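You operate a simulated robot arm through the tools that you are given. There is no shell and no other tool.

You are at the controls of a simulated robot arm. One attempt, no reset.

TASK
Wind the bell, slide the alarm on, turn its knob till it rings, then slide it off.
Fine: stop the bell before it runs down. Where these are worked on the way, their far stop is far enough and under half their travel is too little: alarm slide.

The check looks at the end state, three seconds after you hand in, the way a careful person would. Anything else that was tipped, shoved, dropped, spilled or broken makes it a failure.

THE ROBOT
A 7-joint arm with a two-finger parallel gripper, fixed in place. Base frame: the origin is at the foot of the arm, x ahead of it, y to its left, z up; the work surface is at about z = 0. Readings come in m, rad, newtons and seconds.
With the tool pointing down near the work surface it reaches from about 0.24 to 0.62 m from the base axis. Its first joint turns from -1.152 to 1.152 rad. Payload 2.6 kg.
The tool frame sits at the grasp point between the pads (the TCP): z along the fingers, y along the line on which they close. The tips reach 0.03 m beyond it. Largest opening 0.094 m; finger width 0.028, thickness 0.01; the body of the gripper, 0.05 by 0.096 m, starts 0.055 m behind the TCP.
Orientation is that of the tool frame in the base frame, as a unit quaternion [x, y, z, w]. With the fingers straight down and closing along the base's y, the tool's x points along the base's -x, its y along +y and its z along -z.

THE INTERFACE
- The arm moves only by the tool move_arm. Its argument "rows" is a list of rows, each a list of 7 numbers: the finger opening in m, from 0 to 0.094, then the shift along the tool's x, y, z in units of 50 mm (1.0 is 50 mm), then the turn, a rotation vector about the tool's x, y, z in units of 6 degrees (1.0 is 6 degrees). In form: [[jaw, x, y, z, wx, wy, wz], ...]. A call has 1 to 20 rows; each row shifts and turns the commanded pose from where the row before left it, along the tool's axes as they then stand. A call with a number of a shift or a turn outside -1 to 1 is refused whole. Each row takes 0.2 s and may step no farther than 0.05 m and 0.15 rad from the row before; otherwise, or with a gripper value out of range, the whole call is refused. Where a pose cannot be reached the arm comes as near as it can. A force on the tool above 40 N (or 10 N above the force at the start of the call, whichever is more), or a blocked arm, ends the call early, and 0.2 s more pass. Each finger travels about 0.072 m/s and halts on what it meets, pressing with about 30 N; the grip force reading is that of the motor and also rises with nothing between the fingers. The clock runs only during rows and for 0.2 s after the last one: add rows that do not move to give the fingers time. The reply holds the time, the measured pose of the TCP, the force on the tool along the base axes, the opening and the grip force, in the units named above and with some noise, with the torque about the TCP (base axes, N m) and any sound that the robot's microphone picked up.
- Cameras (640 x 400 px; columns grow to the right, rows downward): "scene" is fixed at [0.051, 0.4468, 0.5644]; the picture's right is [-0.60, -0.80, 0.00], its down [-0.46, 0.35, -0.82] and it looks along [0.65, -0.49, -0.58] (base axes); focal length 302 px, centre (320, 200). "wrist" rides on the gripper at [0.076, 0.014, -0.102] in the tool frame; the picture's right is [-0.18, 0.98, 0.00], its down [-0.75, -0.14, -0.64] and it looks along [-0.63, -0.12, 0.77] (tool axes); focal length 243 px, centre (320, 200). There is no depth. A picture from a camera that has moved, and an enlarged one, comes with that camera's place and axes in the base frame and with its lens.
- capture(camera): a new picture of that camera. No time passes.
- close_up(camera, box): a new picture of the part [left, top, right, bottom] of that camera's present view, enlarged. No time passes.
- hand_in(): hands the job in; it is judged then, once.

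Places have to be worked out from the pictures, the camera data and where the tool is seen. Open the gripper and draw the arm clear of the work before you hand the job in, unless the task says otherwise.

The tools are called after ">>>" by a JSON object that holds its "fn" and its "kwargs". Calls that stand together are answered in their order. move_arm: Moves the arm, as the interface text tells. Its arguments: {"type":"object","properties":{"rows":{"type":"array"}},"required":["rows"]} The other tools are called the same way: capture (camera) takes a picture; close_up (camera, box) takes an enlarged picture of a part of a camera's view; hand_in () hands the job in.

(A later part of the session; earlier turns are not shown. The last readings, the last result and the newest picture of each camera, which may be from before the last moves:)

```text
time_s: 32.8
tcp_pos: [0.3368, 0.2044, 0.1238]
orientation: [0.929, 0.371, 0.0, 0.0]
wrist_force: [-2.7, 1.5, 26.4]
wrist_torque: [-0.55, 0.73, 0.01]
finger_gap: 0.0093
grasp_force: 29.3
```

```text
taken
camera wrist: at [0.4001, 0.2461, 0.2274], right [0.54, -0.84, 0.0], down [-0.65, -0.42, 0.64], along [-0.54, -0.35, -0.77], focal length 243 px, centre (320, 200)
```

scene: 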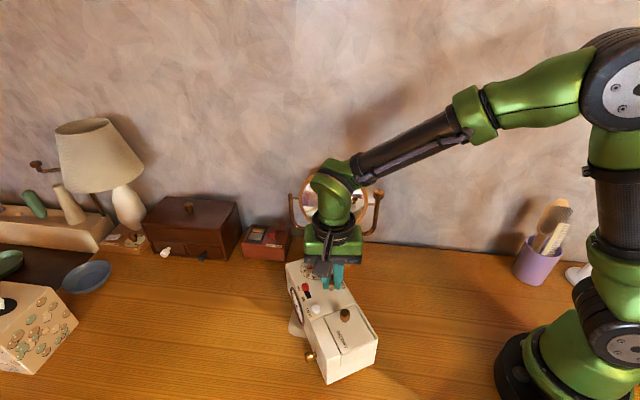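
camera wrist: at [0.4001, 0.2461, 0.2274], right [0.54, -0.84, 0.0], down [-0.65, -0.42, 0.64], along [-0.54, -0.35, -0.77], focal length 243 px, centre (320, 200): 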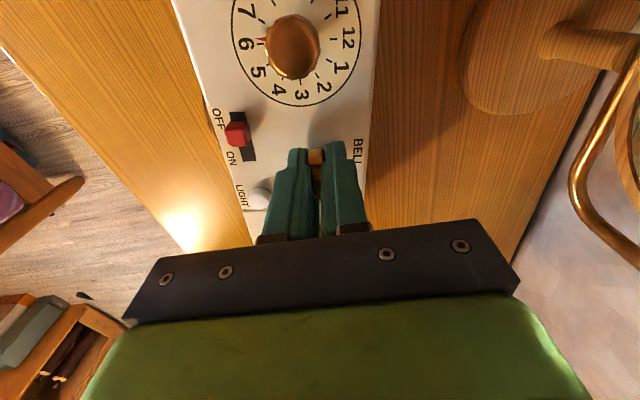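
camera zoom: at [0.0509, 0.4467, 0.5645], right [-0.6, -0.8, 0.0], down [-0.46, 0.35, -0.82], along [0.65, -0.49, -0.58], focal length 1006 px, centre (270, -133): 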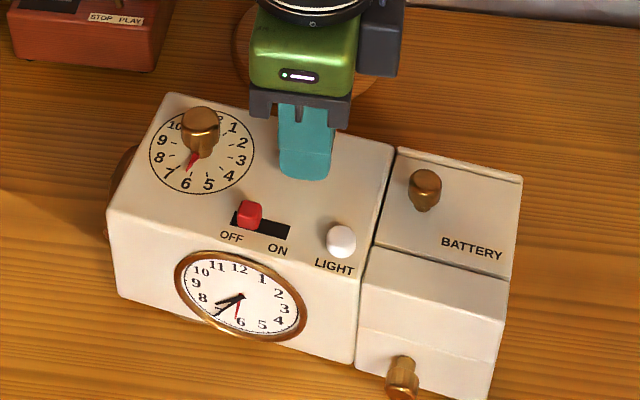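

That's roughly half a turn wound (about 174°), and the clock is still in place. For a longer ring I'll wind another half turn: release, raise clear of the wing, rotate back counter-clockwise, and grip again.

>>> {"fn": "move_arm", "kwargs": {"rows": [[0.03, 0, 0, -0.1, 0, 0, 0], [0.035, 0, 0, -0.3, 0, 0, 0], [0.04, 0, 0, -0.4, 0, 0, 0], [0.04, 0, 0, 0, 0, 0, -1], [0.04, 0, 0, 0, 0, 0, -1], [0.04, 0, 0, 0, 0, 0, -1], [0.04, 0, 0, 0, 0, 0, -1], [0.04, 0, 0, 0, 0, 0, -1], [0.04, 0, 0, 0, 0, 0, -1], [0.04, 0, 0, 0, 0, 0, -1], [0.04, 0, 0, 0, 0, 0, -1], [0.04, 0, 0, 0, 0, 0, -1], [0.04, 0, 0, 0, 0, 0, -1], [0.04, 0, 0, 0, 0, 0, -1], [0.04, 0, 0, 0, 0, 0, -1], [0.04, 0, 0, 0, 0, 0, -1], [0.04, 0, 0, 0, 0, 0, -1]]}}

>>> {"fn": "move_arm", "kwargs": {"rows": [[0.04, 0, 0, 0, 0, 0, -1], [0.04, 0, 0, 0, 0, 0, -1], [0.04, 0, 0, 0, 0, 0, -1], [0.04, 0, 0, 0, 0, 0, -1], [0.04, 0, 0, 0, 0, 0, -1], [0.04, 0, 0, 0, 0, 0, -1], [0.04, 0, 0, 0, 0, 0, -1], [0.04, 0, 0, 0, 0, 0, -1], [0.04, 0, 0, 0, 0, 0, -1], [0.04, 0, 0, 0, 0, 0, -1], [0.04, 0, 0, 0, 0, 0, -1], [0.04, 0, 0, 0, 0, 0, -1], [0.04, 0, 0, 0, 0, 0, -1], [0.04, 0, 0, 0, 0, 0, -1], [0.04, 0, 0, 0, 0, 0, -1], [0.04, 0, 0, 0, 0, 0, 0]]}}

>>> {"fn": "capture", "kwargs": {"camera": "wrist"}}

>>> {"fn": "close_up", "kwargs": {"camera": "scene", "box": [260, 240, 410, 360]}}

```text
time_s: 36.4
tcp_pos: [0.3367, 0.204, 0.1628]
orientation: [0.441, 0.898, 0.0, 0.0]
wrist_force: [-0.2, -0.3, -0.1]
wrist_torque: [0.0, 0.01, -0.01]
finger_gap: 0.0402
grasp_force: 0.1
```

```text
time_s: 39.8
tcp_pos: [0.3371, 0.2046, 0.1627]
orientation: [-0.322, 0.947, -0.001, 0.0]
wrist_force: [0.2, 0.7, 0.7]
wrist_torque: [0.03, 0.01, 0.01]
finger_gap: 0.04
grasp_force: 0.0
```

```text
taken
camera wrist: at [0.2662, 0.1682, 0.2658], right [-0.45, 0.89, 0.0], down [0.68, 0.35, 0.64], along [0.57, 0.29, -0.77], focal length 243 px, centre (320, 200)
```

wrist: 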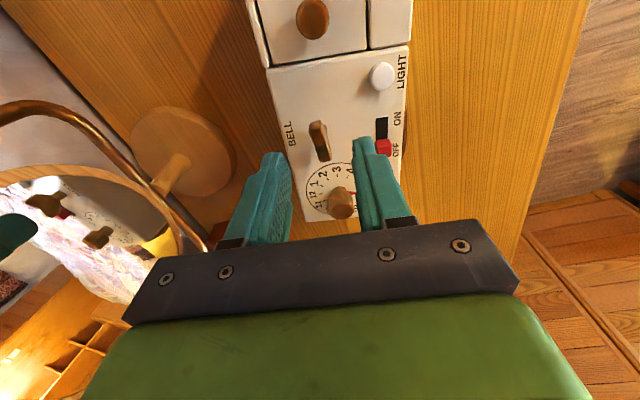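

```text
3.33 times, centred on (335, 300) of scene
camera zoom: at [0.051, 0.4468, 0.5644], right [-0.6, -0.8, 0.0], down [-0.46, 0.35, -0.82], along [0.65, -0.49, -0.58], focal length 1006 px, centre (270, -133)
```

zoom: 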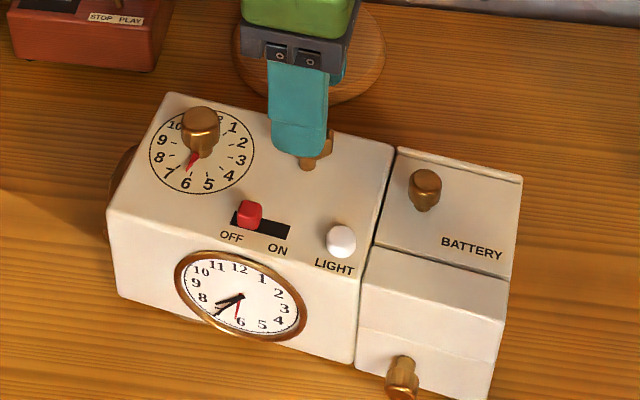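

The clock hasn't moved and the wing sits about 6° off my fingers. I'll zoom in to check centring before gripping again.

>>> {"fn": "move_arm", "kwargs": {"rows": [[0.04, 0, 0, 0, 0, 0, -0.95], [0.04, 0, 0, 0, 0, 0, 0]]}}

>>> {"fn": "close_up", "kwargs": {"camera": "wrist", "box": [260, 90, 420, 220]}}

```text
time_s: 40.4
tcp_pos: [0.3368, 0.2064, 0.1615]
orientation: [-0.369, 0.929, 0.0, -0.001]
wrist_force: [-0.1, -0.2, 0.1]
wrist_torque: [-0.02, -0.01, 0.0]
finger_gap: 0.0399
grasp_force: 0.0
```

```text
3.08 times, centred on (340, 155) of wrist
camera zoom: at [0.2696, 0.1622, 0.2659], right [-0.54, 0.84, 0.0], down [0.65, 0.41, 0.64], along [0.54, 0.35, -0.77], focal length 746 px, centre (258, 338)
```

zoom: 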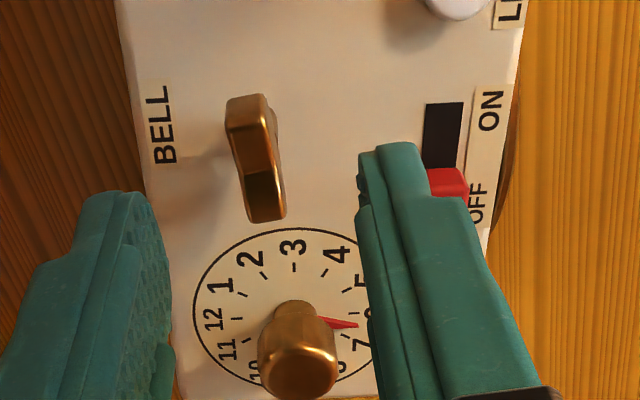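

The wing is centred and lined up. I'll lower 34 mm and close on it again.

>>> {"fn": "move_arm", "kwargs": {"rows": [[0.04, 0, 0, 0.3, 0, 0, 0], [0.035, 0, 0, 0.3, 0, 0, 0], [0.03, 0, 0, 0.09, 0, 0, 0], [0.03, 0, 0, 0, 0, 0, 0], [0.015, 0, 0, 0, 0, 0, 0], [0.0, 0, 0, 0, 0, 0, 0], [0.0, 0, 0, 0, 0, 0, 0]]}}

```text
time_s: 42.0
tcp_pos: [0.336, 0.2054, 0.129]
orientation: [-0.369, 0.929, 0.0, 0.0]
wrist_force: [2.4, -2.1, 0.6]
wrist_torque: [0.05, -0.14, -0.02]
finger_gap: 0.0088
grasp_force: 30.4
```

Gripped cleanly with a 8.8 mm gap. Now I'll press down gently and wind clockwise slowly.

>>> {"fn": "move_arm", "kwargs": {"rows": [[0.0, 0, 0, 0.02, 0, 0, 0], [0.0, 0, 0, 0.02, 0, 0, 0], [0.0, 0, 0, 0, 0, 0, 0.4], [0.0, 0, 0, 0, 0, 0, 0.4], [0.0, 0, 0, 0, 0, 0, 0.4], [0.0, 0, 0, 0, 0, 0, 0.4], [0.0, 0, 0, 0, 0, 0, 0.4], [0.0, 0, 0, 0, 0, 0, 0.4]]}}

>>> {"fn": "close_up", "kwargs": {"camera": "scene", "box": [260, 240, 410, 360]}}

```text
time_s: 42.8
tcp_pos: [0.3361, 0.2046, 0.1285]
orientation: [-0.354, 0.935, -0.001, 0.001]
wrist_force: [-2.2, -1.7, 1.4]
wrist_torque: [0.24, -0.3, 0.01]
finger_gap: 0.0088
grasp_force: 30.3
stopped in row 3: the force on the tool passed its limit at 43 N (the readings are from after the stop); the commanded pose is now the measured one
```

```text
3.33 times, centred on (335, 300) of scene
camera zoom: at [0.051, 0.4468, 0.5644], right [-0.6, -0.8, 0.0], down [-0.46, 0.35, -0.82], along [0.65, -0.49, -0.58], focal length 1006 px, centre (270, -133)
```

zoom: 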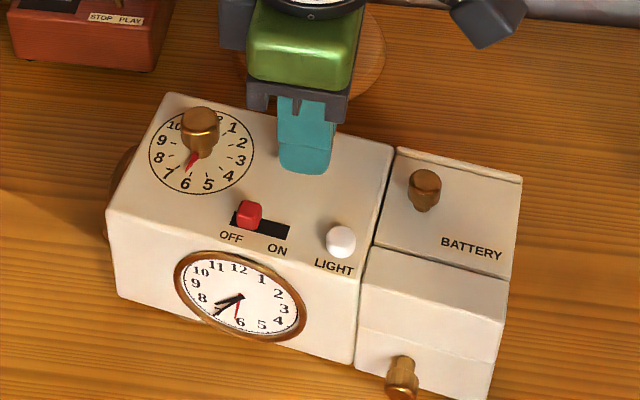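

That press was too strong (43 N), and the clock didn't move. I'll use a smaller press of just under 1 mm and wind.

>>> {"fn": "move_arm", "kwargs": {"rows": [[0.0, 0, 0, 0.016, 0, 0, 0], [0.0, 0, 0, 0, 0, 0, 0.4], [0.0, 0, 0, 0, 0, 0, 0.4], [0.0, 0, 0, 0, 0, 0, 0.4], [0.0, 0, 0, 0, 0, 0, 0.4], [0.0, 0, 0, 0, 0, 0, 0.4], [0.0, 0, 0, 0, 0, 0, 0.4], [0.0, 0, 0, 0, 0, 0, 0.4], [0.0, 0, 0, 0, 0, 0, 0.4]]}}

>>> {"fn": "close_up", "kwargs": {"camera": "scene", "box": [260, 240, 410, 360]}}

```text
time_s: 44.6
tcp_pos: [0.3368, 0.2058, 0.1287]
orientation: [-0.219, 0.976, -0.001, 0.003]
wrist_force: [-1.6, -2.0, 2.0]
wrist_torque: [0.15, -0.03, -0.02]
finger_gap: 0.0085
grasp_force: 30.2
stopped in row 8: the force on the tool passed its limit at 41 N (the readings are from after the stop); the commanded pose is now the measured one
```

```text
3.33 times, centred on (335, 300) of scene
camera zoom: at [0.051, 0.4468, 0.5644], right [-0.6, -0.8, 0.0], down [-0.46, 0.35, -0.82], along [0.65, -0.49, -0.58], focal length 1006 px, centre (270, -133)
```

zoom: 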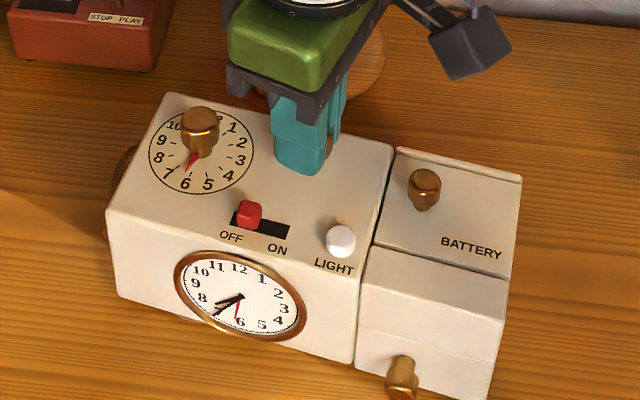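

That stopped at 41 N after about 17° more winding, since side load builds up when I'm pressing. I'll use a lighter press (0.4 mm) and keep going.

>>> {"fn": "move_arm", "kwargs": {"rows": [[0.0, 0, 0, 0.008, 0, 0, 0], [0.0, 0, 0, 0, 0, 0, 0.4], [0.0, 0, 0, 0, 0, 0, 0.4], [0.0, 0, 0, 0, 0, 0, 0.4], [0.0, 0, 0, 0, 0, 0, 0.4], [0.0, 0, 0, 0, 0, 0, 0.4], [0.0, 0, 0, 0, 0, 0, 0.4], [0.0, 0, 0, 0, 0, 0, 0.4], [0.0, 0, 0, 0, 0, 0, 0.4]]}}

>>> {"fn": "close_up", "kwargs": {"camera": "scene", "box": [260, 240, 410, 360]}}

```text
time_s: 46.6
tcp_pos: [0.3371, 0.206, 0.1294]
orientation: [-0.052, 0.999, 0.0, 0.002]
wrist_force: [-12.7, -4.7, 26.7]
wrist_torque: [-0.22, 1.24, 0.0]
finger_gap: 0.0086
grasp_force: 30.6
```

```text
3.33 times, centred on (335, 300) of scene
camera zoom: at [0.0509, 0.4467, 0.5645], right [-0.6, -0.8, 0.0], down [-0.46, 0.35, -0.82], along [0.65, -0.49, -0.58], focal length 1006 px, centre (270, -133)
```

zoom: 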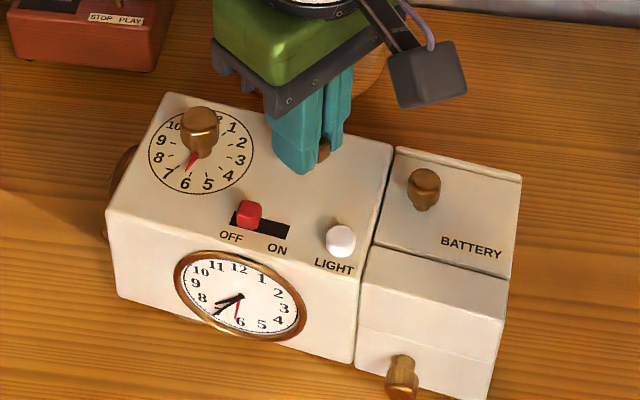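

The key wound another 19° with the clock fixed. The reading shows 13 N sideways and 27 N down, so I'll ease both slightly and continue.

>>> {"fn": "move_arm", "kwargs": {"rows": [[0.0, 0.008, -0.002, -0.006, 0, 0, 0], [0.0, 0, 0, 0, 0, 0, 0.4], [0.0, 0, 0, 0, 0, 0, 0.4], [0.0, 0, 0, 0, 0, 0, 0.4], [0.0, 0, 0, 0, 0, 0, 0.4], [0.0, 0, 0, 0, 0, 0, 0.4], [0.0, 0, 0, 0, 0, 0, 0.4], [0.0, 0, 0, 0, 0, 0, 0.4], [0.0, 0, 0, 0, 0, 0, 0.4]]}}

>>> {"fn": "close_up", "kwargs": {"camera": "scene", "box": [260, 240, 410, 360]}}

```text
time_s: 48.6
tcp_pos: [0.3387, 0.2047, 0.1287]
orientation: [0.113, 0.994, 0.0, 0.005]
wrist_force: [5.4, -6.6, 20.2]
wrist_torque: [-0.53, -1.04, 0.0]
finger_gap: 0.009
grasp_force: 30.0
```

```text
3.33 times, centred on (335, 300) of scene
camera zoom: at [0.0509, 0.4467, 0.5645], right [-0.6, -0.8, 0.0], down [-0.46, 0.35, -0.82], along [0.65, -0.49, -0.58], focal length 1006 px, centre (270, -133)
```

zoom: 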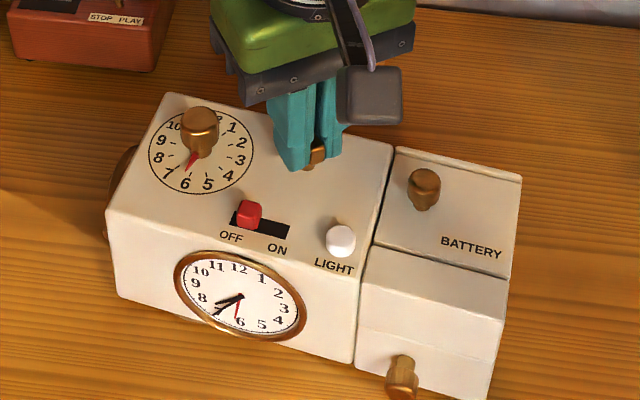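

The key is at about 230° in total and the clock is unmoved. I'll keep winding with the same press.

>>> {"fn": "move_arm", "kwargs": {"rows": [[0.0, 0, 0, 0, 0, 0, 0.4], [0.0, 0, 0, 0, 0, 0, 0.4], [0.0, 0, 0, 0, 0, 0, 0.4], [0.0, 0, 0, 0, 0, 0, 0.4], [0.0, 0, 0, 0, 0, 0, 0.4], [0.0, 0, 0, 0, 0, 0, 0.4], [0.0, 0, 0, 0, 0, 0, 0.4], [0.0, 0, 0, 0, 0, 0, 0.4], [0.0, 0, 0, 0, 0, 0, 0.4], [0.0, 0, 0, 0, 0, 0, 0.4]]}}

>>> {"fn": "close_up", "kwargs": {"camera": "scene", "box": [260, 240, 410, 360]}}

```text
time_s: 51.0
tcp_pos: [0.3362, 0.2065, 0.1297]
orientation: [0.318, 0.948, 0.001, 0.003]
wrist_force: [-1.1, -1.3, 2.1]
wrist_torque: [-0.19, 0.14, -0.04]
finger_gap: 0.0086
grasp_force: 30.2
stopped in row 10: the force on the tool passed its limit at 40 N (the readings are from after the stop); the commanded pose is now the measured one
```

```text
3.33 times, centred on (335, 300) of scene
camera zoom: at [0.051, 0.4468, 0.5644], right [-0.6, -0.8, 0.0], down [-0.46, 0.35, -0.82], along [0.65, -0.49, -0.58], focal length 1006 px, centre (270, -133)
```

zoom: 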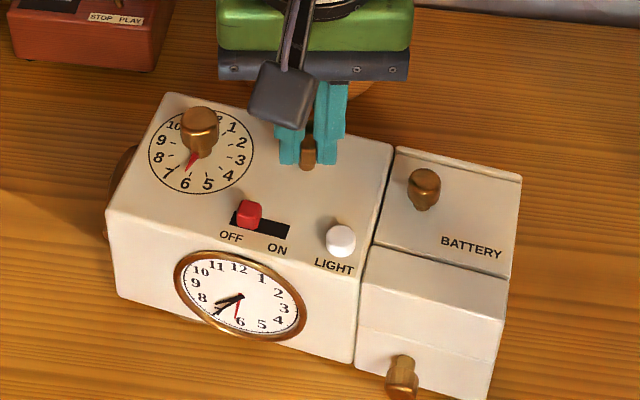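

It stopped at the 40 N limit after about 24° more winding and has unloaded. I'll continue with the light press.

>>> {"fn": "move_arm", "kwargs": {"rows": [[0.0, 0, 0, 0.007, 0, 0, 0], [0.0, 0, 0, 0, 0, 0, 0.4], [0.0, 0, 0, 0, 0, 0, 0.4], [0.0, 0, 0, 0, 0, 0, 0.4], [0.0, 0, 0, 0, 0, 0, 0.4], [0.0, 0, 0, 0, 0, 0, 0.4], [0.0, 0, 0, 0, 0, 0, 0.4], [0.0, 0, 0, 0, 0, 0, 0.4], [0.0, 0, 0, 0, 0, 0, 0.4], [0.0, 0, 0, 0, 0, 0, 0.4], [0.0, 0, 0, 0, 0, 0, 0.4]]}}

>>> {"fn": "close_up", "kwargs": {"camera": "scene", "box": [260, 240, 410, 360]}}

```text
time_s: 53.4
tcp_pos: [0.3369, 0.2056, 0.1287]
orientation: [0.509, 0.861, 0.003, 0.003]
wrist_force: [-6.6, -7.8, 27.1]
wrist_torque: [-1.17, 0.07, 0.03]
finger_gap: 0.0088
grasp_force: 30.6
```

```text
3.33 times, centred on (335, 300) of scene
camera zoom: at [0.0509, 0.4467, 0.5645], right [-0.6, -0.8, 0.0], down [-0.46, 0.35, -0.82], along [0.65, -0.49, -0.58], focal length 1006 px, centre (270, -133)
```

zoom: 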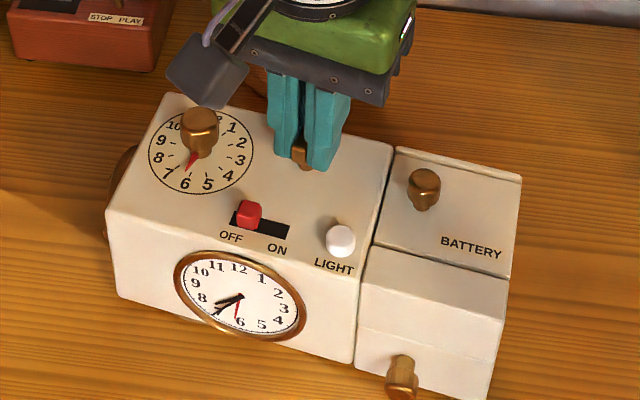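

About 278° in total now, and the clock is steady. I'll continue.

>>> {"fn": "move_arm", "kwargs": {"rows": [[0.0, 0, 0, -0.006, 0, 0, 0], [0.0, 0, 0, 0, 0, 0, 0.4], [0.0, 0, 0, 0, 0, 0, 0.4], [0.0, 0, 0, 0, 0, 0, 0.4], [0.0, 0, 0, 0, 0, 0, 0.4], [0.0, 0, 0, 0, 0, 0, 0.4], [0.0, 0, 0, 0, 0, 0, 0.4], [0.0, 0, 0, 0, 0, 0, 0.4], [0.0, 0, 0, 0, 0, 0, 0.4], [0.0, 0, 0, 0, 0, 0, 0.4], [0.0, 0, 0, 0, 0, 0, 0.4]]}}

>>> {"fn": "close_up", "kwargs": {"camera": "scene", "box": [260, 240, 410, 360]}}

```text
time_s: 54.0
tcp_pos: [0.336, 0.2042, 0.128]
orientation: [0.528, 0.849, 0.002, 0.002]
wrist_force: [-1.2, -0.8, 2.3]
wrist_torque: [-0.27, 0.2, 0.02]
finger_gap: 0.0089
grasp_force: 29.8
stopped in row 3: the force on the tool passed its limit at 42 N (the readings are from after the stop); the commanded pose is now the measured one
```

```text
3.33 times, centred on (335, 300) of scene
camera zoom: at [0.051, 0.4468, 0.5644], right [-0.6, -0.8, 0.0], down [-0.46, 0.35, -0.82], along [0.65, -0.49, -0.58], focal length 1006 px, centre (270, -133)
```

zoom: 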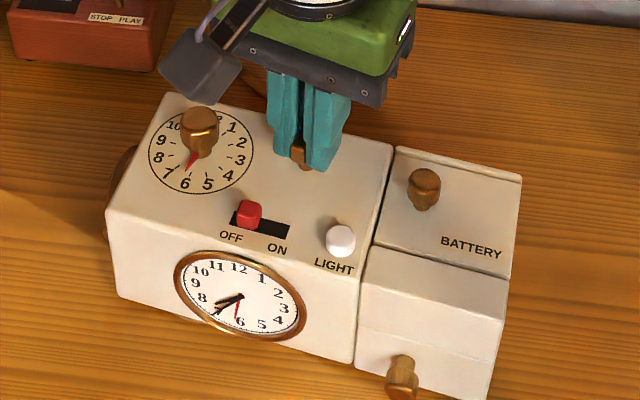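

It stopped again at the force limit after a couple of rows. I'll try again with almost no press and see whether the key still turns freely here or has reached its stop.

>>> {"fn": "move_arm", "kwargs": {"rows": [[0.0, 0, 0, 0.004, 0, 0, 0], [0.0, 0, 0, 0, 0, 0, 0.4], [0.0, 0, 0, 0, 0, 0, 0.4], [0.0, 0, 0, 0, 0, 0, 0.4], [0.0, 0, 0, 0, 0, 0, 0.4], [0.0, 0, 0, 0, 0, 0, 0.4], [0.0, 0, 0, 0, 0, 0, 0.4]]}}

>>> {"fn": "close_up", "kwargs": {"camera": "scene", "box": [260, 240, 410, 360]}}

```text
time_s: 55.6
tcp_pos: [0.3371, 0.2053, 0.1281]
orientation: [0.631, 0.776, 0.003, 0.003]
wrist_force: [-12.7, -5.7, 27.4]
wrist_torque: [-1.12, 0.46, 0.04]
finger_gap: 0.0084
grasp_force: 30.3
```

```text
3.33 times, centred on (335, 300) of scene
camera zoom: at [0.0509, 0.4467, 0.5645], right [-0.6, -0.8, 0.0], down [-0.46, 0.35, -0.82], along [0.65, -0.49, -0.58], focal length 1006 px, centre (270, -133)
```

zoom: 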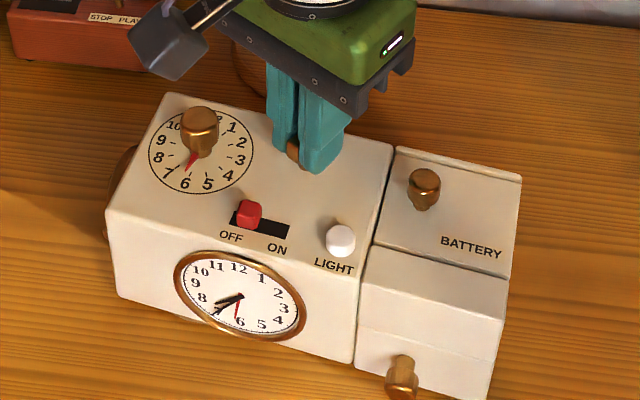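

It's still winding, about 295° in total. I'll relieve the side load and press a little, then go on to roughly a full turn.

>>> {"fn": "move_arm", "kwargs": {"rows": [[0.0, 0, -0.01, -0.008, 0, 0, 0], [0.0, 0, 0, 0, 0, 0, 0.4], [0.0, 0, 0, 0, 0, 0, 0.4], [0.0, 0, 0, 0, 0, 0, 0.4], [0.0, 0, 0, 0, 0, 0, 0.4], [0.0, 0, 0, 0, 0, 0, 0.4], [0.0, 0, 0, 0, 0, 0, 0.4], [0.0, 0, 0, 0, 0, 0, 0.4], [0.0, 0, 0, 0, 0, 0, 0.4], [0.0, 0, 0, 0, 0, 0, 0.4], [0.0, 0, 0, 0, 0, 0, 0.4]]}}

>>> {"fn": "close_up", "kwargs": {"camera": "scene", "box": [260, 240, 410, 360]}}

```text
time_s: 58.0
tcp_pos: [0.3362, 0.205, 0.1287]
orientation: [0.777, 0.629, 0.004, 0.002]
wrist_force: [10.0, 2.1, 10.4]
wrist_torque: [-0.46, 0.28, 0.01]
finger_gap: 0.009
grasp_force: 30.0
```

```text
3.33 times, centred on (335, 300) of scene
camera zoom: at [0.051, 0.4468, 0.5644], right [-0.6, -0.8, 0.0], down [-0.46, 0.35, -0.82], along [0.65, -0.49, -0.58], focal length 1006 px, centre (270, -133)
```

zoom: 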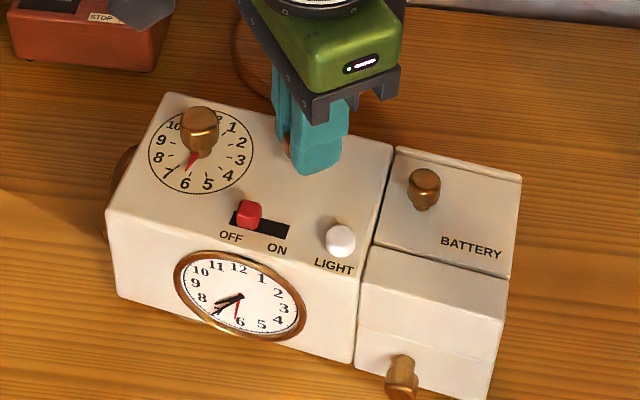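

About 319° in total and the clock is still in place. One more stretch of about 35° completes a full turn.

>>> {"fn": "move_arm", "kwargs": {"rows": [[0.0, 0, 0.004, 0, 0, 0, 0.4], [0.0, 0, 0, 0, 0, 0, 0.4], [0.0, 0, 0, 0, 0, 0, 0.4], [0.0, 0, 0, 0, 0, 0, 0.4], [0.0, 0, 0, 0, 0, 0, 0.4], [0.0, 0, 0, 0, 0, 0, 0.4], [0.0, 0, 0, 0, 0, 0, 0.4], [0.0, 0, 0, 0, 0, 0, 0.4], [0.0, 0, 0, 0, 0, 0, 0.4], [0.0, 0, 0, 0, 0, 0, 0.4], [0.0, 0, 0, 0, 0, 0, 0.4], [0.0, 0, 0, 0, 0, 0, 0.4], [0.0, 0, 0, 0, 0, 0, 0.4], [0.0, 0, 0, 0, 0, 0, 0.4], [0.0, 0, 0, 0, 0, 0, 0]]}}

>>> {"fn": "close_up", "kwargs": {"camera": "scene", "box": [260, 240, 410, 360]}}

>>> {"fn": "capture", "kwargs": {"camera": "wrist"}}

```text
time_s: 61.2
tcp_pos: [0.3371, 0.2048, 0.1283]
orientation: [0.927, 0.376, 0.003, 0.0]
wrist_force: [-2.2, -11.2, 17.8]
wrist_torque: [-0.53, 0.96, 0.06]
finger_gap: 0.0086
grasp_force: 29.6
```

```text
3.33 times, centred on (335, 300) of scene
camera zoom: at [0.051, 0.4467, 0.5644], right [-0.6, -0.8, 0.0], down [-0.46, 0.35, -0.82], along [0.65, -0.49, -0.58], focal length 1006 px, centre (270, -133)
```

zoom: 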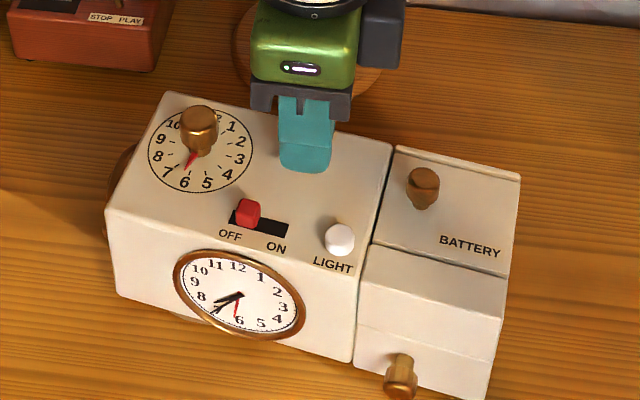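

```text
taken
camera wrist: at [0.3997, 0.2465, 0.2328], right [0.55, -0.83, 0.0], down [-0.64, -0.42, 0.64], along [-0.53, -0.35, -0.77], focal length 243 px, centre (320, 200)
```

wrist: 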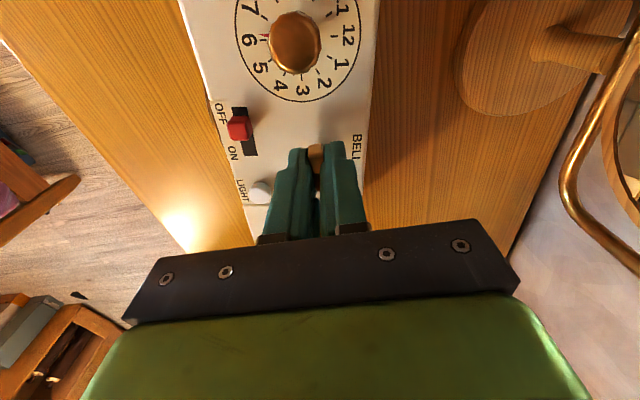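

About one full turn is wound (roughly 353°). For a safe margin I'll do one more half turn: release, lift, rotate back 180° and grip again.

>>> {"fn": "move_arm", "kwargs": {"rows": [[0.03, 0, 0, -0.05, 0, 0, 0], [0.035, 0, 0, -0.35, 0, 0, 0], [0.04, 0, 0, -0.35, 0, 0, 0], [0.04, 0, 0, 0, 0, 0, -1], [0.04, 0, 0, 0, 0, 0, -1], [0.04, 0, 0, 0, 0, 0, -1], [0.04, 0, 0, 0, 0, 0, -1], [0.04, 0, 0, 0, 0, 0, -1], [0.04, 0, 0, 0, 0, 0, -1], [0.04, 0, 0, 0, 0, 0, -1], [0.04, 0, 0, 0, 0, 0, -1], [0.04, 0, 0, 0, 0, 0, -1], [0.04, 0, 0, 0, 0, 0, -1], [0.04, 0, 0, 0, 0, 0, -1], [0.04, 0, 0, 0, 0, 0, -1], [0.04, 0, 0, 0, 0, 0, -1], [0.04, 0, 0, 0, 0, 0, -1], [0.04, 0, 0, 0, 0, 0, -1]]}}

>>> {"fn": "move_arm", "kwargs": {"rows": [[0.04, 0, 0, 0, 0, 0, -1], [0.04, 0, 0, 0, 0, 0, -1], [0.04, 0, 0, 0, 0, 0, -1], [0.04, 0, 0, 0, 0, 0, -1], [0.04, 0, 0, 0, 0, 0, -1], [0.04, 0, 0, 0, 0, 0, -1], [0.04, 0, 0, 0, 0, 0, -1], [0.04, 0, 0, 0, 0, 0, -1], [0.04, 0, 0, 0, 0, 0, -1], [0.04, 0, 0, 0, 0, 0, -1], [0.04, 0, 0, 0, 0, 0, -1], [0.04, 0, 0, 0, 0, 0, -1], [0.04, 0, 0, 0, 0, 0, -1], [0.04, 0, 0, 0, 0, 0, -1], [0.04, 0, 0, 0, 0, 0, -1], [0.04, 0, 0, 0, 0, 0, 0]]}}

>>> {"fn": "close_up", "kwargs": {"camera": "wrist", "box": [260, 90, 420, 220]}}

>>> {"fn": "close_up", "kwargs": {"camera": "scene", "box": [260, 240, 410, 360]}}

```text
time_s: 65.0
tcp_pos: [0.3361, 0.2045, 0.1674]
orientation: [0.388, 0.922, 0.002, 0.003]
wrist_force: [-0.7, -0.4, -0.9]
wrist_torque: [-0.02, -0.04, -0.04]
finger_gap: 0.04
grasp_force: 0.1
```

```text
time_s: 68.4
tcp_pos: [0.3376, 0.2049, 0.1663]
orientation: [-0.378, 0.926, -0.001, 0.003]
wrist_force: [0.0, 0.2, 0.0]
wrist_torque: [0.01, 0.0, 0.01]
finger_gap: 0.04
grasp_force: 0.1
```

```text
3.08 times, centred on (340, 155) of wrist
camera zoom: at [0.2704, 0.1599, 0.2691], right [-0.56, 0.83, 0.0], down [0.63, 0.43, 0.65], along [0.54, 0.36, -0.76], focal length 746 px, centre (258, 338)
```

zoom: 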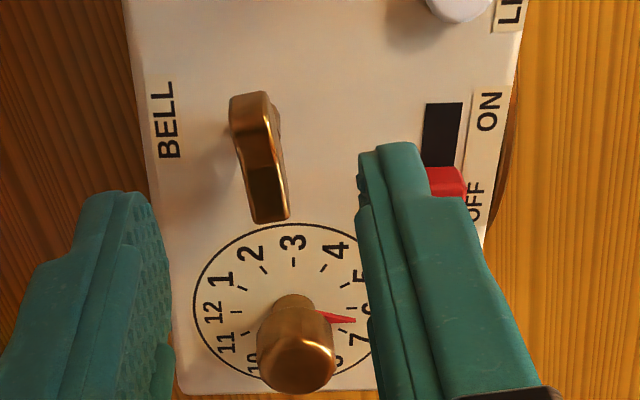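

```text
3.33 times, centred on (335, 300) of scene
camera zoom: at [0.051, 0.4468, 0.5644], right [-0.6, -0.8, 0.0], down [-0.46, 0.35, -0.82], along [0.65, -0.49, -0.58], focal length 1006 px, centre (270, -133)
```

zoom: 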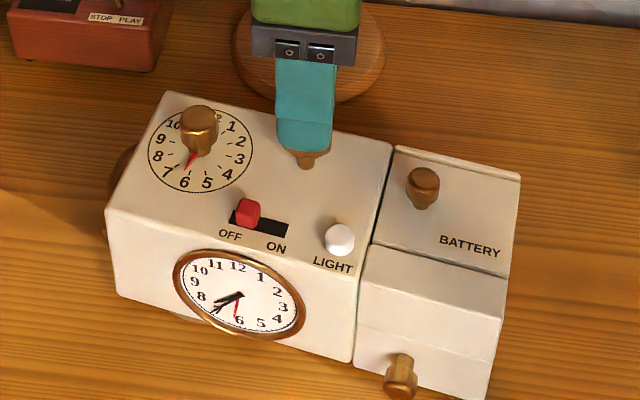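

The wing is centred and aligned, and the clock hasn't moved. I'll lower, grip and wind with a light press.

>>> {"fn": "move_arm", "kwargs": {"rows": [[0.04, 0, 0, 0.3, 0, 0, 0], [0.035, 0, 0, 0.3, 0, 0, 0], [0.03, 0, 0, 0.15, 0, 0, 0], [0.03, 0, 0, 0, 0, 0, 0], [0.015, 0, 0, 0, 0, 0, 0], [0.0, 0, 0, 0, 0, 0, 0], [0.0, 0, 0, 0, 0, 0, 0]]}}

>>> {"fn": "move_arm", "kwargs": {"rows": [[0.0, 0, 0, 0.012, 0, 0, 0], [0.0, 0, 0, 0, 0, 0, 0.4], [0.0, 0, 0, 0, 0, 0, 0.4], [0.0, 0, 0, 0, 0, 0, 0.4], [0.0, 0, 0, 0, 0, 0, 0.4], [0.0, 0, 0, 0, 0, 0, 0.4], [0.0, 0, 0, 0, 0, 0, 0.4], [0.0, 0, 0, 0, 0, 0, 0.4], [0.0, 0, 0, 0, 0, 0, 0.4], [0.0, 0, 0, 0, 0, 0, 0.4], [0.0, 0, 0, 0, 0, 0, 0.4]]}}

>>> {"fn": "close_up", "kwargs": {"camera": "scene", "box": [260, 240, 410, 360]}}

```text
time_s: 70.0
tcp_pos: [0.3357, 0.2046, 0.1296]
orientation: [-0.377, 0.926, -0.001, 0.003]
wrist_force: [2.4, -1.5, -0.1]
wrist_torque: [-0.09, 0.2, 0.0]
finger_gap: 0.0086
grasp_force: 29.4
```

```text
time_s: 72.4
tcp_pos: [0.3363, 0.2065, 0.1285]
orientation: [-0.176, 0.984, 0.001, 0.004]
wrist_force: [-2.3, 1.1, 12.8]
wrist_torque: [-0.28, 0.91, 0.06]
finger_gap: 0.0087
grasp_force: 30.7
```

```text
3.33 times, centred on (335, 300) of scene
camera zoom: at [0.051, 0.4468, 0.5644], right [-0.6, -0.8, 0.0], down [-0.46, 0.35, -0.82], along [0.65, -0.49, -0.58], focal length 1006 px, centre (270, -133)
```

zoom: 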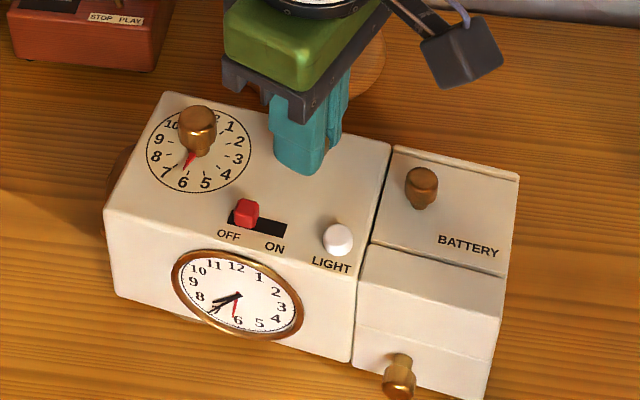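

Winding is going well; the clock shifted by under 1 mm. I'll continue with a longer stretch.

>>> {"fn": "move_arm", "kwargs": {"rows": [[0.0, 0, 0, 0, 0, 0, 0.4], [0.0, 0, 0, 0, 0, 0, 0.4], [0.0, 0, 0, 0, 0, 0, 0.4], [0.0, 0, 0, 0, 0, 0, 0.4], [0.0, 0, 0, 0, 0, 0, 0.4], [0.0, 0, 0, 0, 0, 0, 0.4], [0.0, 0, 0, 0, 0, 0, 0.4], [0.0, 0, 0, 0, 0, 0, 0.4], [0.0, 0, 0, 0, 0, 0, 0.4], [0.0, 0, 0, 0, 0, 0, 0.4], [0.0, 0, 0, 0, 0, 0, 0.4], [0.0, 0, 0, 0, 0, 0, 0.4], [0.0, 0, 0, 0, 0, 0, 0.4], [0.0, 0, 0, 0, 0, 0, 0.4]]}}

>>> {"fn": "close_up", "kwargs": {"camera": "scene", "box": [260, 240, 410, 360]}}

```text
time_s: 75.4
tcp_pos: [0.3389, 0.2031, 0.127]
orientation: [0.116, 0.993, 0.001, 0.005]
wrist_force: [3.7, -3.5, 20.2]
wrist_torque: [-0.11, -0.31, 0.78]
finger_gap: 0.0116
grasp_force: 30.1
```

```text
3.33 times, centred on (335, 300) of scene
camera zoom: at [0.0509, 0.4467, 0.5645], right [-0.6, -0.8, 0.0], down [-0.46, 0.35, -0.82], along [0.65, -0.49, -0.58], focal length 1006 px, centre (270, -133)
```

zoom: 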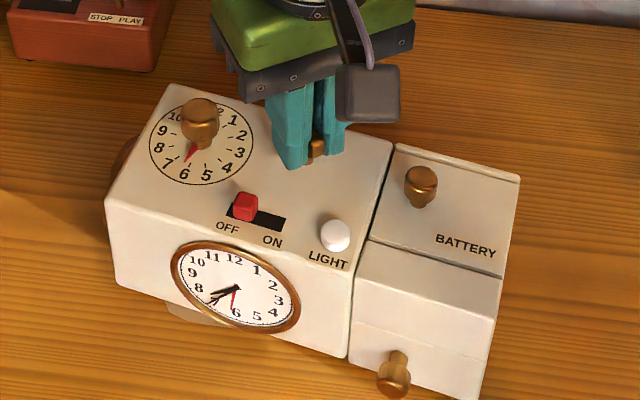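

The torque jumped to 0.78 N·m and the jaws were forced slightly apart, so the key has reached its fully-wound stop. I'll ease back counter-clockwise a little, release the key and rise.

>>> {"fn": "move_arm", "kwargs": {"rows": [[0.0, 0, 0, 0, 0, 0, -0.6], [0.0, 0, 0, 0, 0, 0, -0.6], [0.0, 0, 0, -0.01, 0, 0, 0], [0.03, 0, 0, 0, 0, 0, 0], [0.04, 0, 0, -0.3, 0, 0, 0], [0.04, 0, 0, -0.5, 0, 0, 0], [0.04, 0, 0, 0, 0, 0, 0]]}}

>>> {"fn": "close_up", "kwargs": {"camera": "scene", "box": [260, 240, 410, 360]}}

>>> {"fn": "capture", "kwargs": {"camera": "wrist"}}

```text
time_s: 77.0
tcp_pos: [0.3354, 0.2038, 0.1695]
orientation: [0.053, 0.999, 0.001, 0.002]
wrist_force: [0.7, -0.2, -0.4]
wrist_torque: [-0.02, -0.01, -0.03]
finger_gap: 0.0401
grasp_force: 0.0
```

```text
3.33 times, centred on (335, 300) of scene
camera zoom: at [0.051, 0.4468, 0.5644], right [-0.6, -0.8, 0.0], down [-0.46, 0.35, -0.82], along [0.65, -0.49, -0.58], focal length 1006 px, centre (270, -133)
```

zoom: 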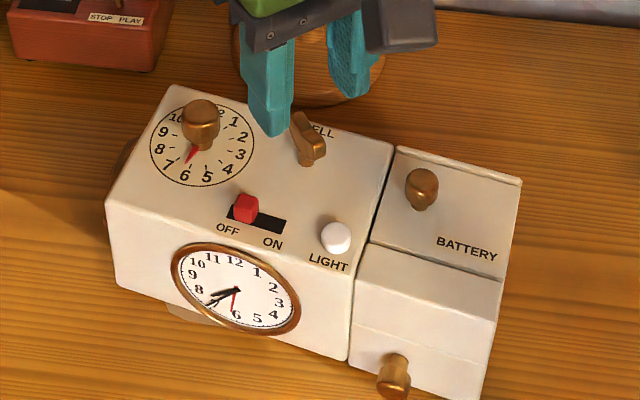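

```text
taken
camera wrist: at [0.2602, 0.2263, 0.2721], right [0.29, 0.96, 0.0], down [0.73, -0.22, 0.65], along [0.62, -0.18, -0.76], focal length 243 px, centre (320, 200)
```

wrist: 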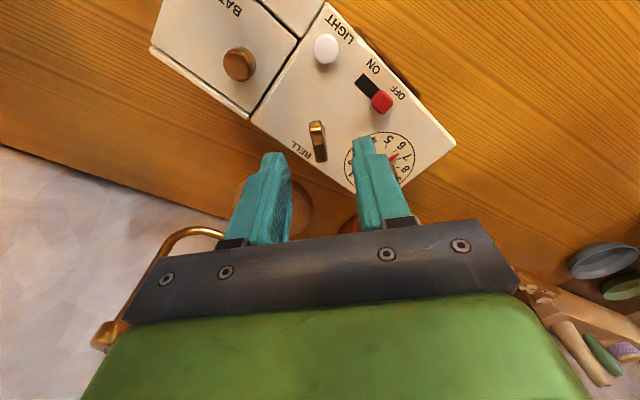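

The bell is fully wound, but at the stop the clock was turned about 7° clockwise from its original direction. The key doesn't turn back, so I'll grip it again and rotate the clock counter-clockwise to its original orientation.

>>> {"fn": "move_arm", "kwargs": {"rows": [[0.04, 0, 0, 0.3, 0, 0, 0.2], [0.035, 0, 0, 0.3, 0, 0, 0], [0.03, 0, 0, 0.16, 0, 0, 0], [0.03, 0, 0, 0, 0, 0, 0], [0.015, 0, 0, 0, 0, 0, 0], [0.0, 0, 0, 0, 0, 0, 0], [0.0, 0, 0, 0, 0, 0, 0]]}}

>>> {"fn": "move_arm", "kwargs": {"rows": [[0.0, 0, 0, 0, 0, 0, -0.4], [0.0, 0, 0, 0, 0, 0, -0.4], [0.0, 0, 0, 0, 0, 0, -0.4], [0.0, 0, 0, 0, 0, 0, 0]]}}

>>> {"fn": "close_up", "kwargs": {"camera": "scene", "box": [260, 240, 410, 360]}}

```text
time_s: 78.6
tcp_pos: [0.3372, 0.2059, 0.1294]
orientation: [0.064, 0.998, 0.001, 0.003]
wrist_force: [-1.9, -4.6, 0.0]
wrist_torque: [-0.15, -0.09, 0.05]
finger_gap: 0.0087
grasp_force: 30.5
```

```text
time_s: 79.6
tcp_pos: [0.3357, 0.2047, 0.1297]
orientation: [0.0, 1.0, -0.001, 0.002]
wrist_force: [0.5, 0.6, -0.9]
wrist_torque: [-0.11, -0.15, 0.0]
finger_gap: 0.0085
grasp_force: 30.0
```

```text
3.33 times, centred on (335, 300) of scene
camera zoom: at [0.0511, 0.4468, 0.5644], right [-0.6, -0.8, 0.0], down [-0.46, 0.35, -0.82], along [0.65, -0.49, -0.58], focal length 1006 px, centre (270, -133)
```

zoom: 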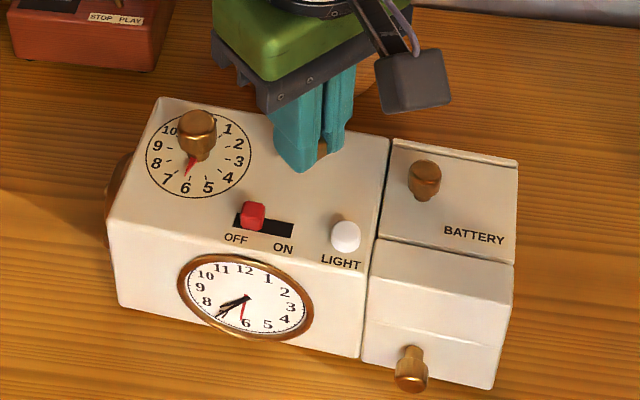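

The clock is back at its original orientation. I'll release the key, lift, and rotate the tool to line up with the clock for the slide.

>>> {"fn": "move_arm", "kwargs": {"rows": [[0.03, 0, 0, 0, 0, 0, 0], [0.04, 0, 0, -0.3, 0, 0, 0], [0.04, 0, 0, -0.5, 0, 0, 0], [0.04, 0, 0, -0.5, 0, 0, -1], [0.04, 0, 0, 0, 0, 0, -1], [0.04, 0, 0, 0, 0, 0, -1], [0.04, 0, 0, 0, 0, 0, -1], [0.04, 0, 0, 0, 0, 0, -1], [0.04, 0, 0, 0, 0, 0, -1], [0.04, 0, 0, 0, 0, 0, -0.75], [0.04, 0, 0, 0, 0, 0, 0]]}}

>>> {"fn": "capture", "kwargs": {"camera": "wrist"}}

>>> {"fn": "close_up", "kwargs": {"camera": "scene", "box": [260, 240, 410, 360]}}

```text
time_s: 82.0
tcp_pos: [0.3356, 0.204, 0.1953]
orientation: [-0.346, 0.938, -0.001, 0.003]
wrist_force: [0.1, 0.7, 0.6]
wrist_torque: [0.02, 0.0, 0.01]
finger_gap: 0.0403
grasp_force: 0.1
```

```text
taken
camera wrist: at [0.2661, 0.1643, 0.2984], right [-0.5, 0.87, 0.0], down [0.66, 0.38, 0.65], along [0.56, 0.32, -0.76], focal length 243 px, centre (320, 200)
```

wrist: 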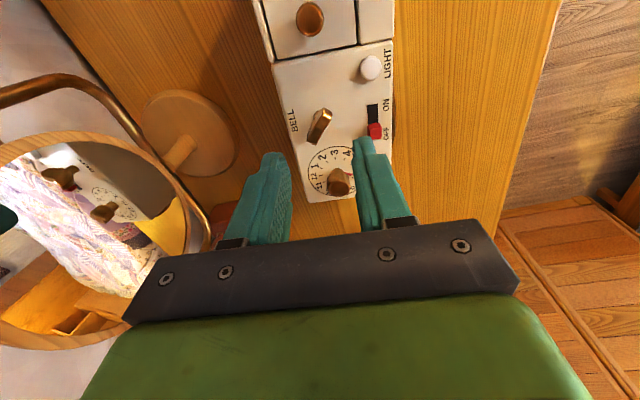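

```text
3.33 times, centred on (335, 300) of scene
camera zoom: at [0.051, 0.4468, 0.5644], right [-0.6, -0.8, 0.0], down [-0.46, 0.35, -0.82], along [0.65, -0.49, -0.58], focal length 1006 px, centre (270, -133)
```

zoom: 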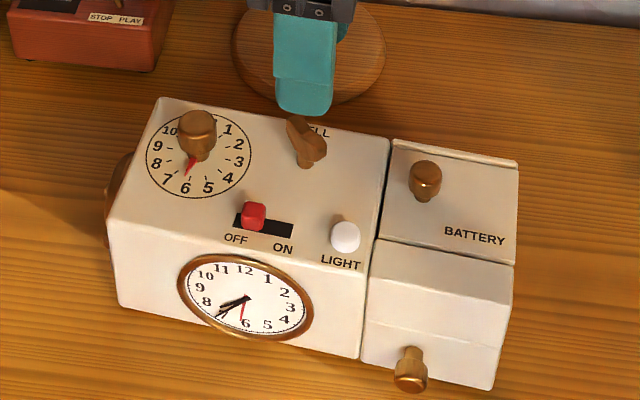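

The tool is aligned with the clock. I'll enlarge the wrist view to locate the red slide relative to the tool.

>>> {"fn": "close_up", "kwargs": {"camera": "wrist", "box": [270, 30, 430, 210]}}

>>> {"fn": "close_up", "kwargs": {"camera": "scene", "box": [300, 280, 360, 320]}}

```text
2.22 times, centred on (350, 120) of wrist
camera zoom: at [0.2661, 0.1643, 0.2984], right [-0.5, 0.87, 0.0], down [0.66, 0.38, 0.65], along [0.56, 0.32, -0.76], focal length 539 px, centre (253, 378)
```

zoom: 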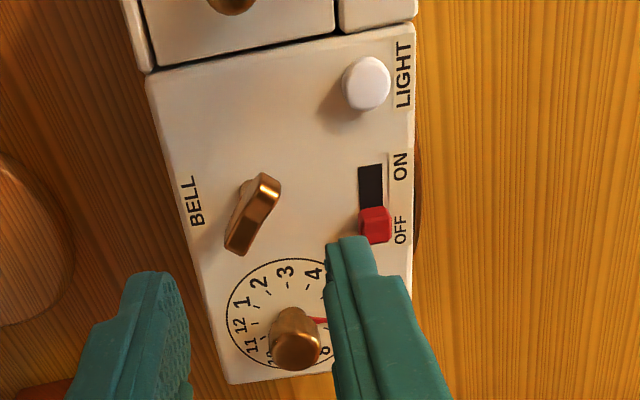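

```text
10.00 times, centred on (330, 300) of scene
camera zoom: at [0.051, 0.4468, 0.5644], right [-0.6, -0.8, 0.0], down [-0.46, 0.35, -0.82], along [0.65, -0.49, -0.58], focal length 3017 px, centre (220, -800)
```

zoom: 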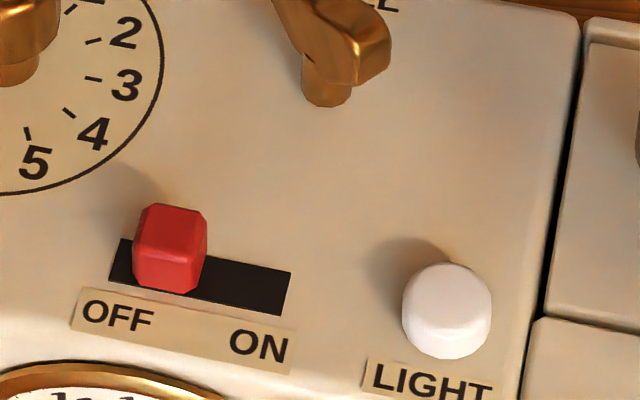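

The projection check on the key matches (predicted (253,215), seen (253,214)). The slide in the tool frame is at about x=-22 mm, y=+45 mm. I'll move over it and lower until the fingertips are just above the clock top, then check.

>>> {"fn": "move_arm", "kwargs": {"rows": [[0.034, -0.225, 0.453, 0, 0, 0, 0], [0.034, -0.225, 0.453, 0, 0, 0, 0], [0.034, 0, 0, 0.5, 0, 0, 0], [0.034, 0, 0, 0.45, 0, 0, 0], [0.034, 0, 0, 0.35, 0, 0, 0], [0.034, 0, 0, 0, 0, 0, 0]]}}

>>> {"fn": "close_up", "kwargs": {"camera": "wrist", "box": [240, 60, 420, 220]}}

>>> {"fn": "close_up", "kwargs": {"camera": "scene", "box": [280, 250, 380, 330]}}

```text
time_s: 83.4
tcp_pos: [0.3231, 0.2552, 0.13]
orientation: [-0.346, 0.938, 0.0, 0.003]
wrist_force: [-0.8, -0.2, -0.6]
wrist_torque: [0.0, 0.02, 0.02]
finger_gap: 0.034
grasp_force: 0.0
```

```text
2.50 times, centred on (330, 140) of wrist
camera zoom: at [0.253, 0.2154, 0.2337], right [-0.5, 0.87, 0.0], down [0.66, 0.38, 0.65], along [0.56, 0.32, -0.76], focal length 606 px, centre (295, 350)
```

zoom: 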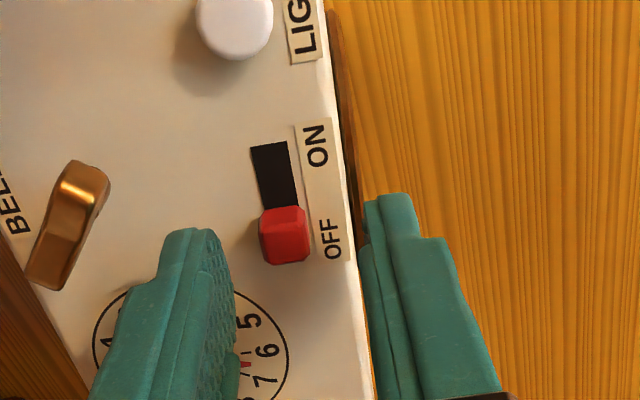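

```text
5.00 times, centred on (330, 290) of scene
camera zoom: at [0.051, 0.4468, 0.5644], right [-0.6, -0.8, 0.0], down [-0.46, 0.35, -0.82], along [0.65, -0.49, -0.58], focal length 1509 px, centre (270, -250)
```

zoom: 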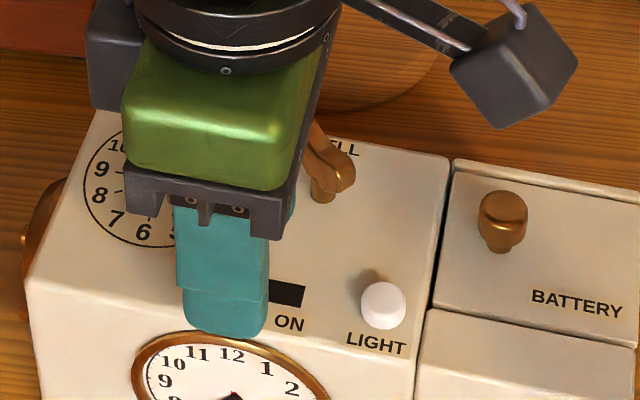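

The slide sits about 2.5 mm towards the rear finger, so I'll correct that and lower another 8.5 mm. Then I'll close gently on it.

>>> {"fn": "move_arm", "kwargs": {"rows": [[0.034, 0.01, -0.055, 0, 0, 0, 0], [0.034, 0, 0, 0.17, 0, 0, 0], [0.034, 0, 0, 0, 0, 0, 0]]}}

>>> {"fn": "close_up", "kwargs": {"camera": "wrist", "box": [240, 60, 420, 220]}}

```text
time_s: 84.2
tcp_pos: [0.325, 0.2524, 0.1207]
orientation: [-0.346, 0.938, -0.001, 0.003]
wrist_force: [0.5, -0.7, -0.8]
wrist_torque: [0.01, 0.0, -0.03]
finger_gap: 0.0341
grasp_force: 0.1
```

```text
2.50 times, centred on (330, 140) of wrist
camera zoom: at [0.2554, 0.2129, 0.225], right [-0.5, 0.87, 0.0], down [0.66, 0.38, 0.65], along [0.56, 0.32, -0.76], focal length 606 px, centre (295, 350)
```

zoom: 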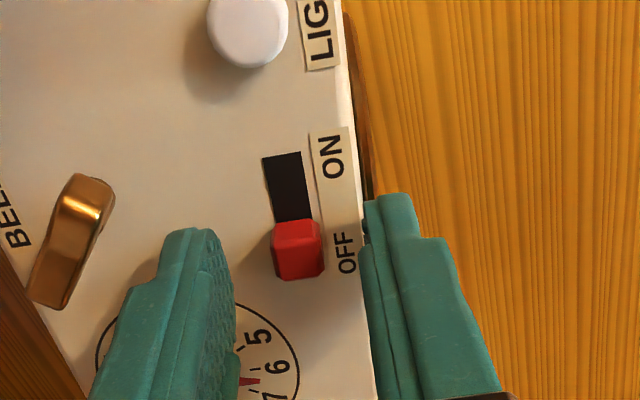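

The slide is centred between the pads and there's no contact force. I'll close on it.

>>> {"fn": "move_arm", "kwargs": {"rows": [[0.02, 0, 0, 0, 0, 0, 0], [0.012, 0, 0, 0, 0, 0, 0], [0.005, 0, 0, 0, 0, 0, 0], [0.005, 0, 0, 0, 0, 0, 0]]}}

>>> {"fn": "close_up", "kwargs": {"camera": "scene", "box": [260, 240, 410, 360]}}

```text
time_s: 85.2
tcp_pos: [0.3245, 0.252, 0.1221]
orientation: [-0.346, 0.938, 0.0, 0.003]
wrist_force: [-2.7, 3.2, 0.2]
wrist_torque: [0.11, 0.12, -0.1]
finger_gap: 0.011
grasp_force: 29.5
```

```text
3.33 times, centred on (335, 300) of scene
camera zoom: at [0.051, 0.4468, 0.5644], right [-0.6, -0.8, 0.0], down [-0.46, 0.35, -0.82], along [0.65, -0.49, -0.58], focal length 1006 px, centre (270, -133)
```

zoom: 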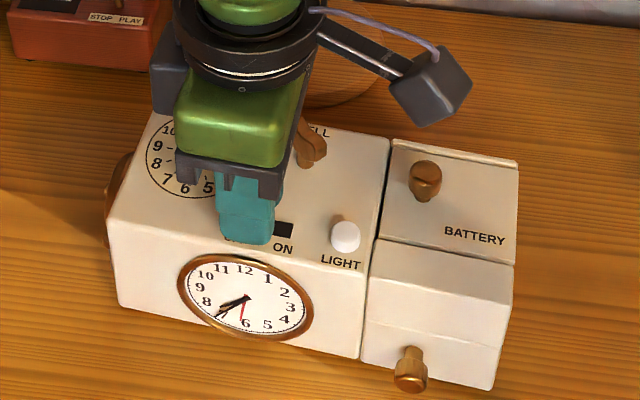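

The slide is gripped (11 mm gap) and the clock didn't shift. I'll move 8 mm towards ON and check the forces.

>>> {"fn": "move_arm", "kwargs": {"rows": [[0.005, 0.06, 0, 0, 0, 0, 0], [0.005, 0.05, 0, 0, 0, 0, 0], [0.005, 0.05, 0, 0, 0, 0, 0], [0.005, 0, 0, 0, 0, 0, 0]]}}

>>> {"fn": "close_up", "kwargs": {"camera": "scene", "box": [260, 240, 410, 360]}}

>>> {"fn": "close_up", "kwargs": {"camera": "wrist", "box": [240, 60, 420, 220]}}

```text
time_s: 86.2
tcp_pos: [0.3198, 0.2466, 0.1221]
orientation: [-0.345, 0.939, 0.0, 0.004]
wrist_force: [-5.3, 6.6, 6.5]
wrist_torque: [0.13, 0.25, -0.17]
finger_gap: 0.011
grasp_force: 29.2
```

```text
3.33 times, centred on (335, 300) of scene
camera zoom: at [0.051, 0.4468, 0.5644], right [-0.6, -0.8, 0.0], down [-0.46, 0.35, -0.82], along [0.65, -0.49, -0.58], focal length 1006 px, centre (270, -133)
```

zoom: 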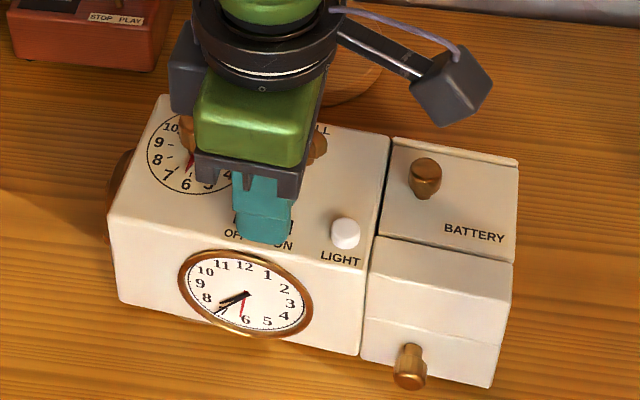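

```text
2.50 times, centred on (330, 140) of wrist
camera zoom: at [0.2498, 0.2062, 0.2252], right [-0.5, 0.87, 0.0], down [0.66, 0.38, 0.65], along [0.56, 0.32, -0.76], focal length 606 px, centre (295, 350)
```

zoom: 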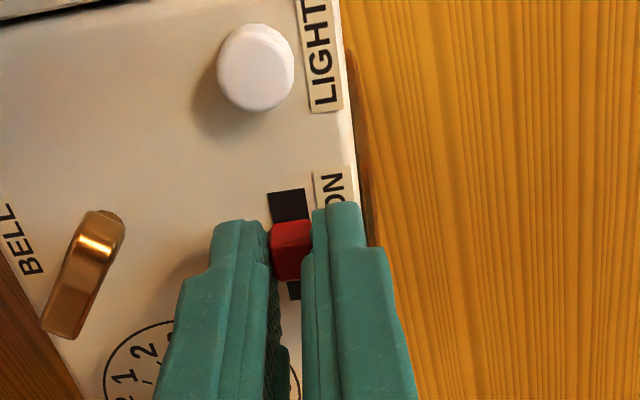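

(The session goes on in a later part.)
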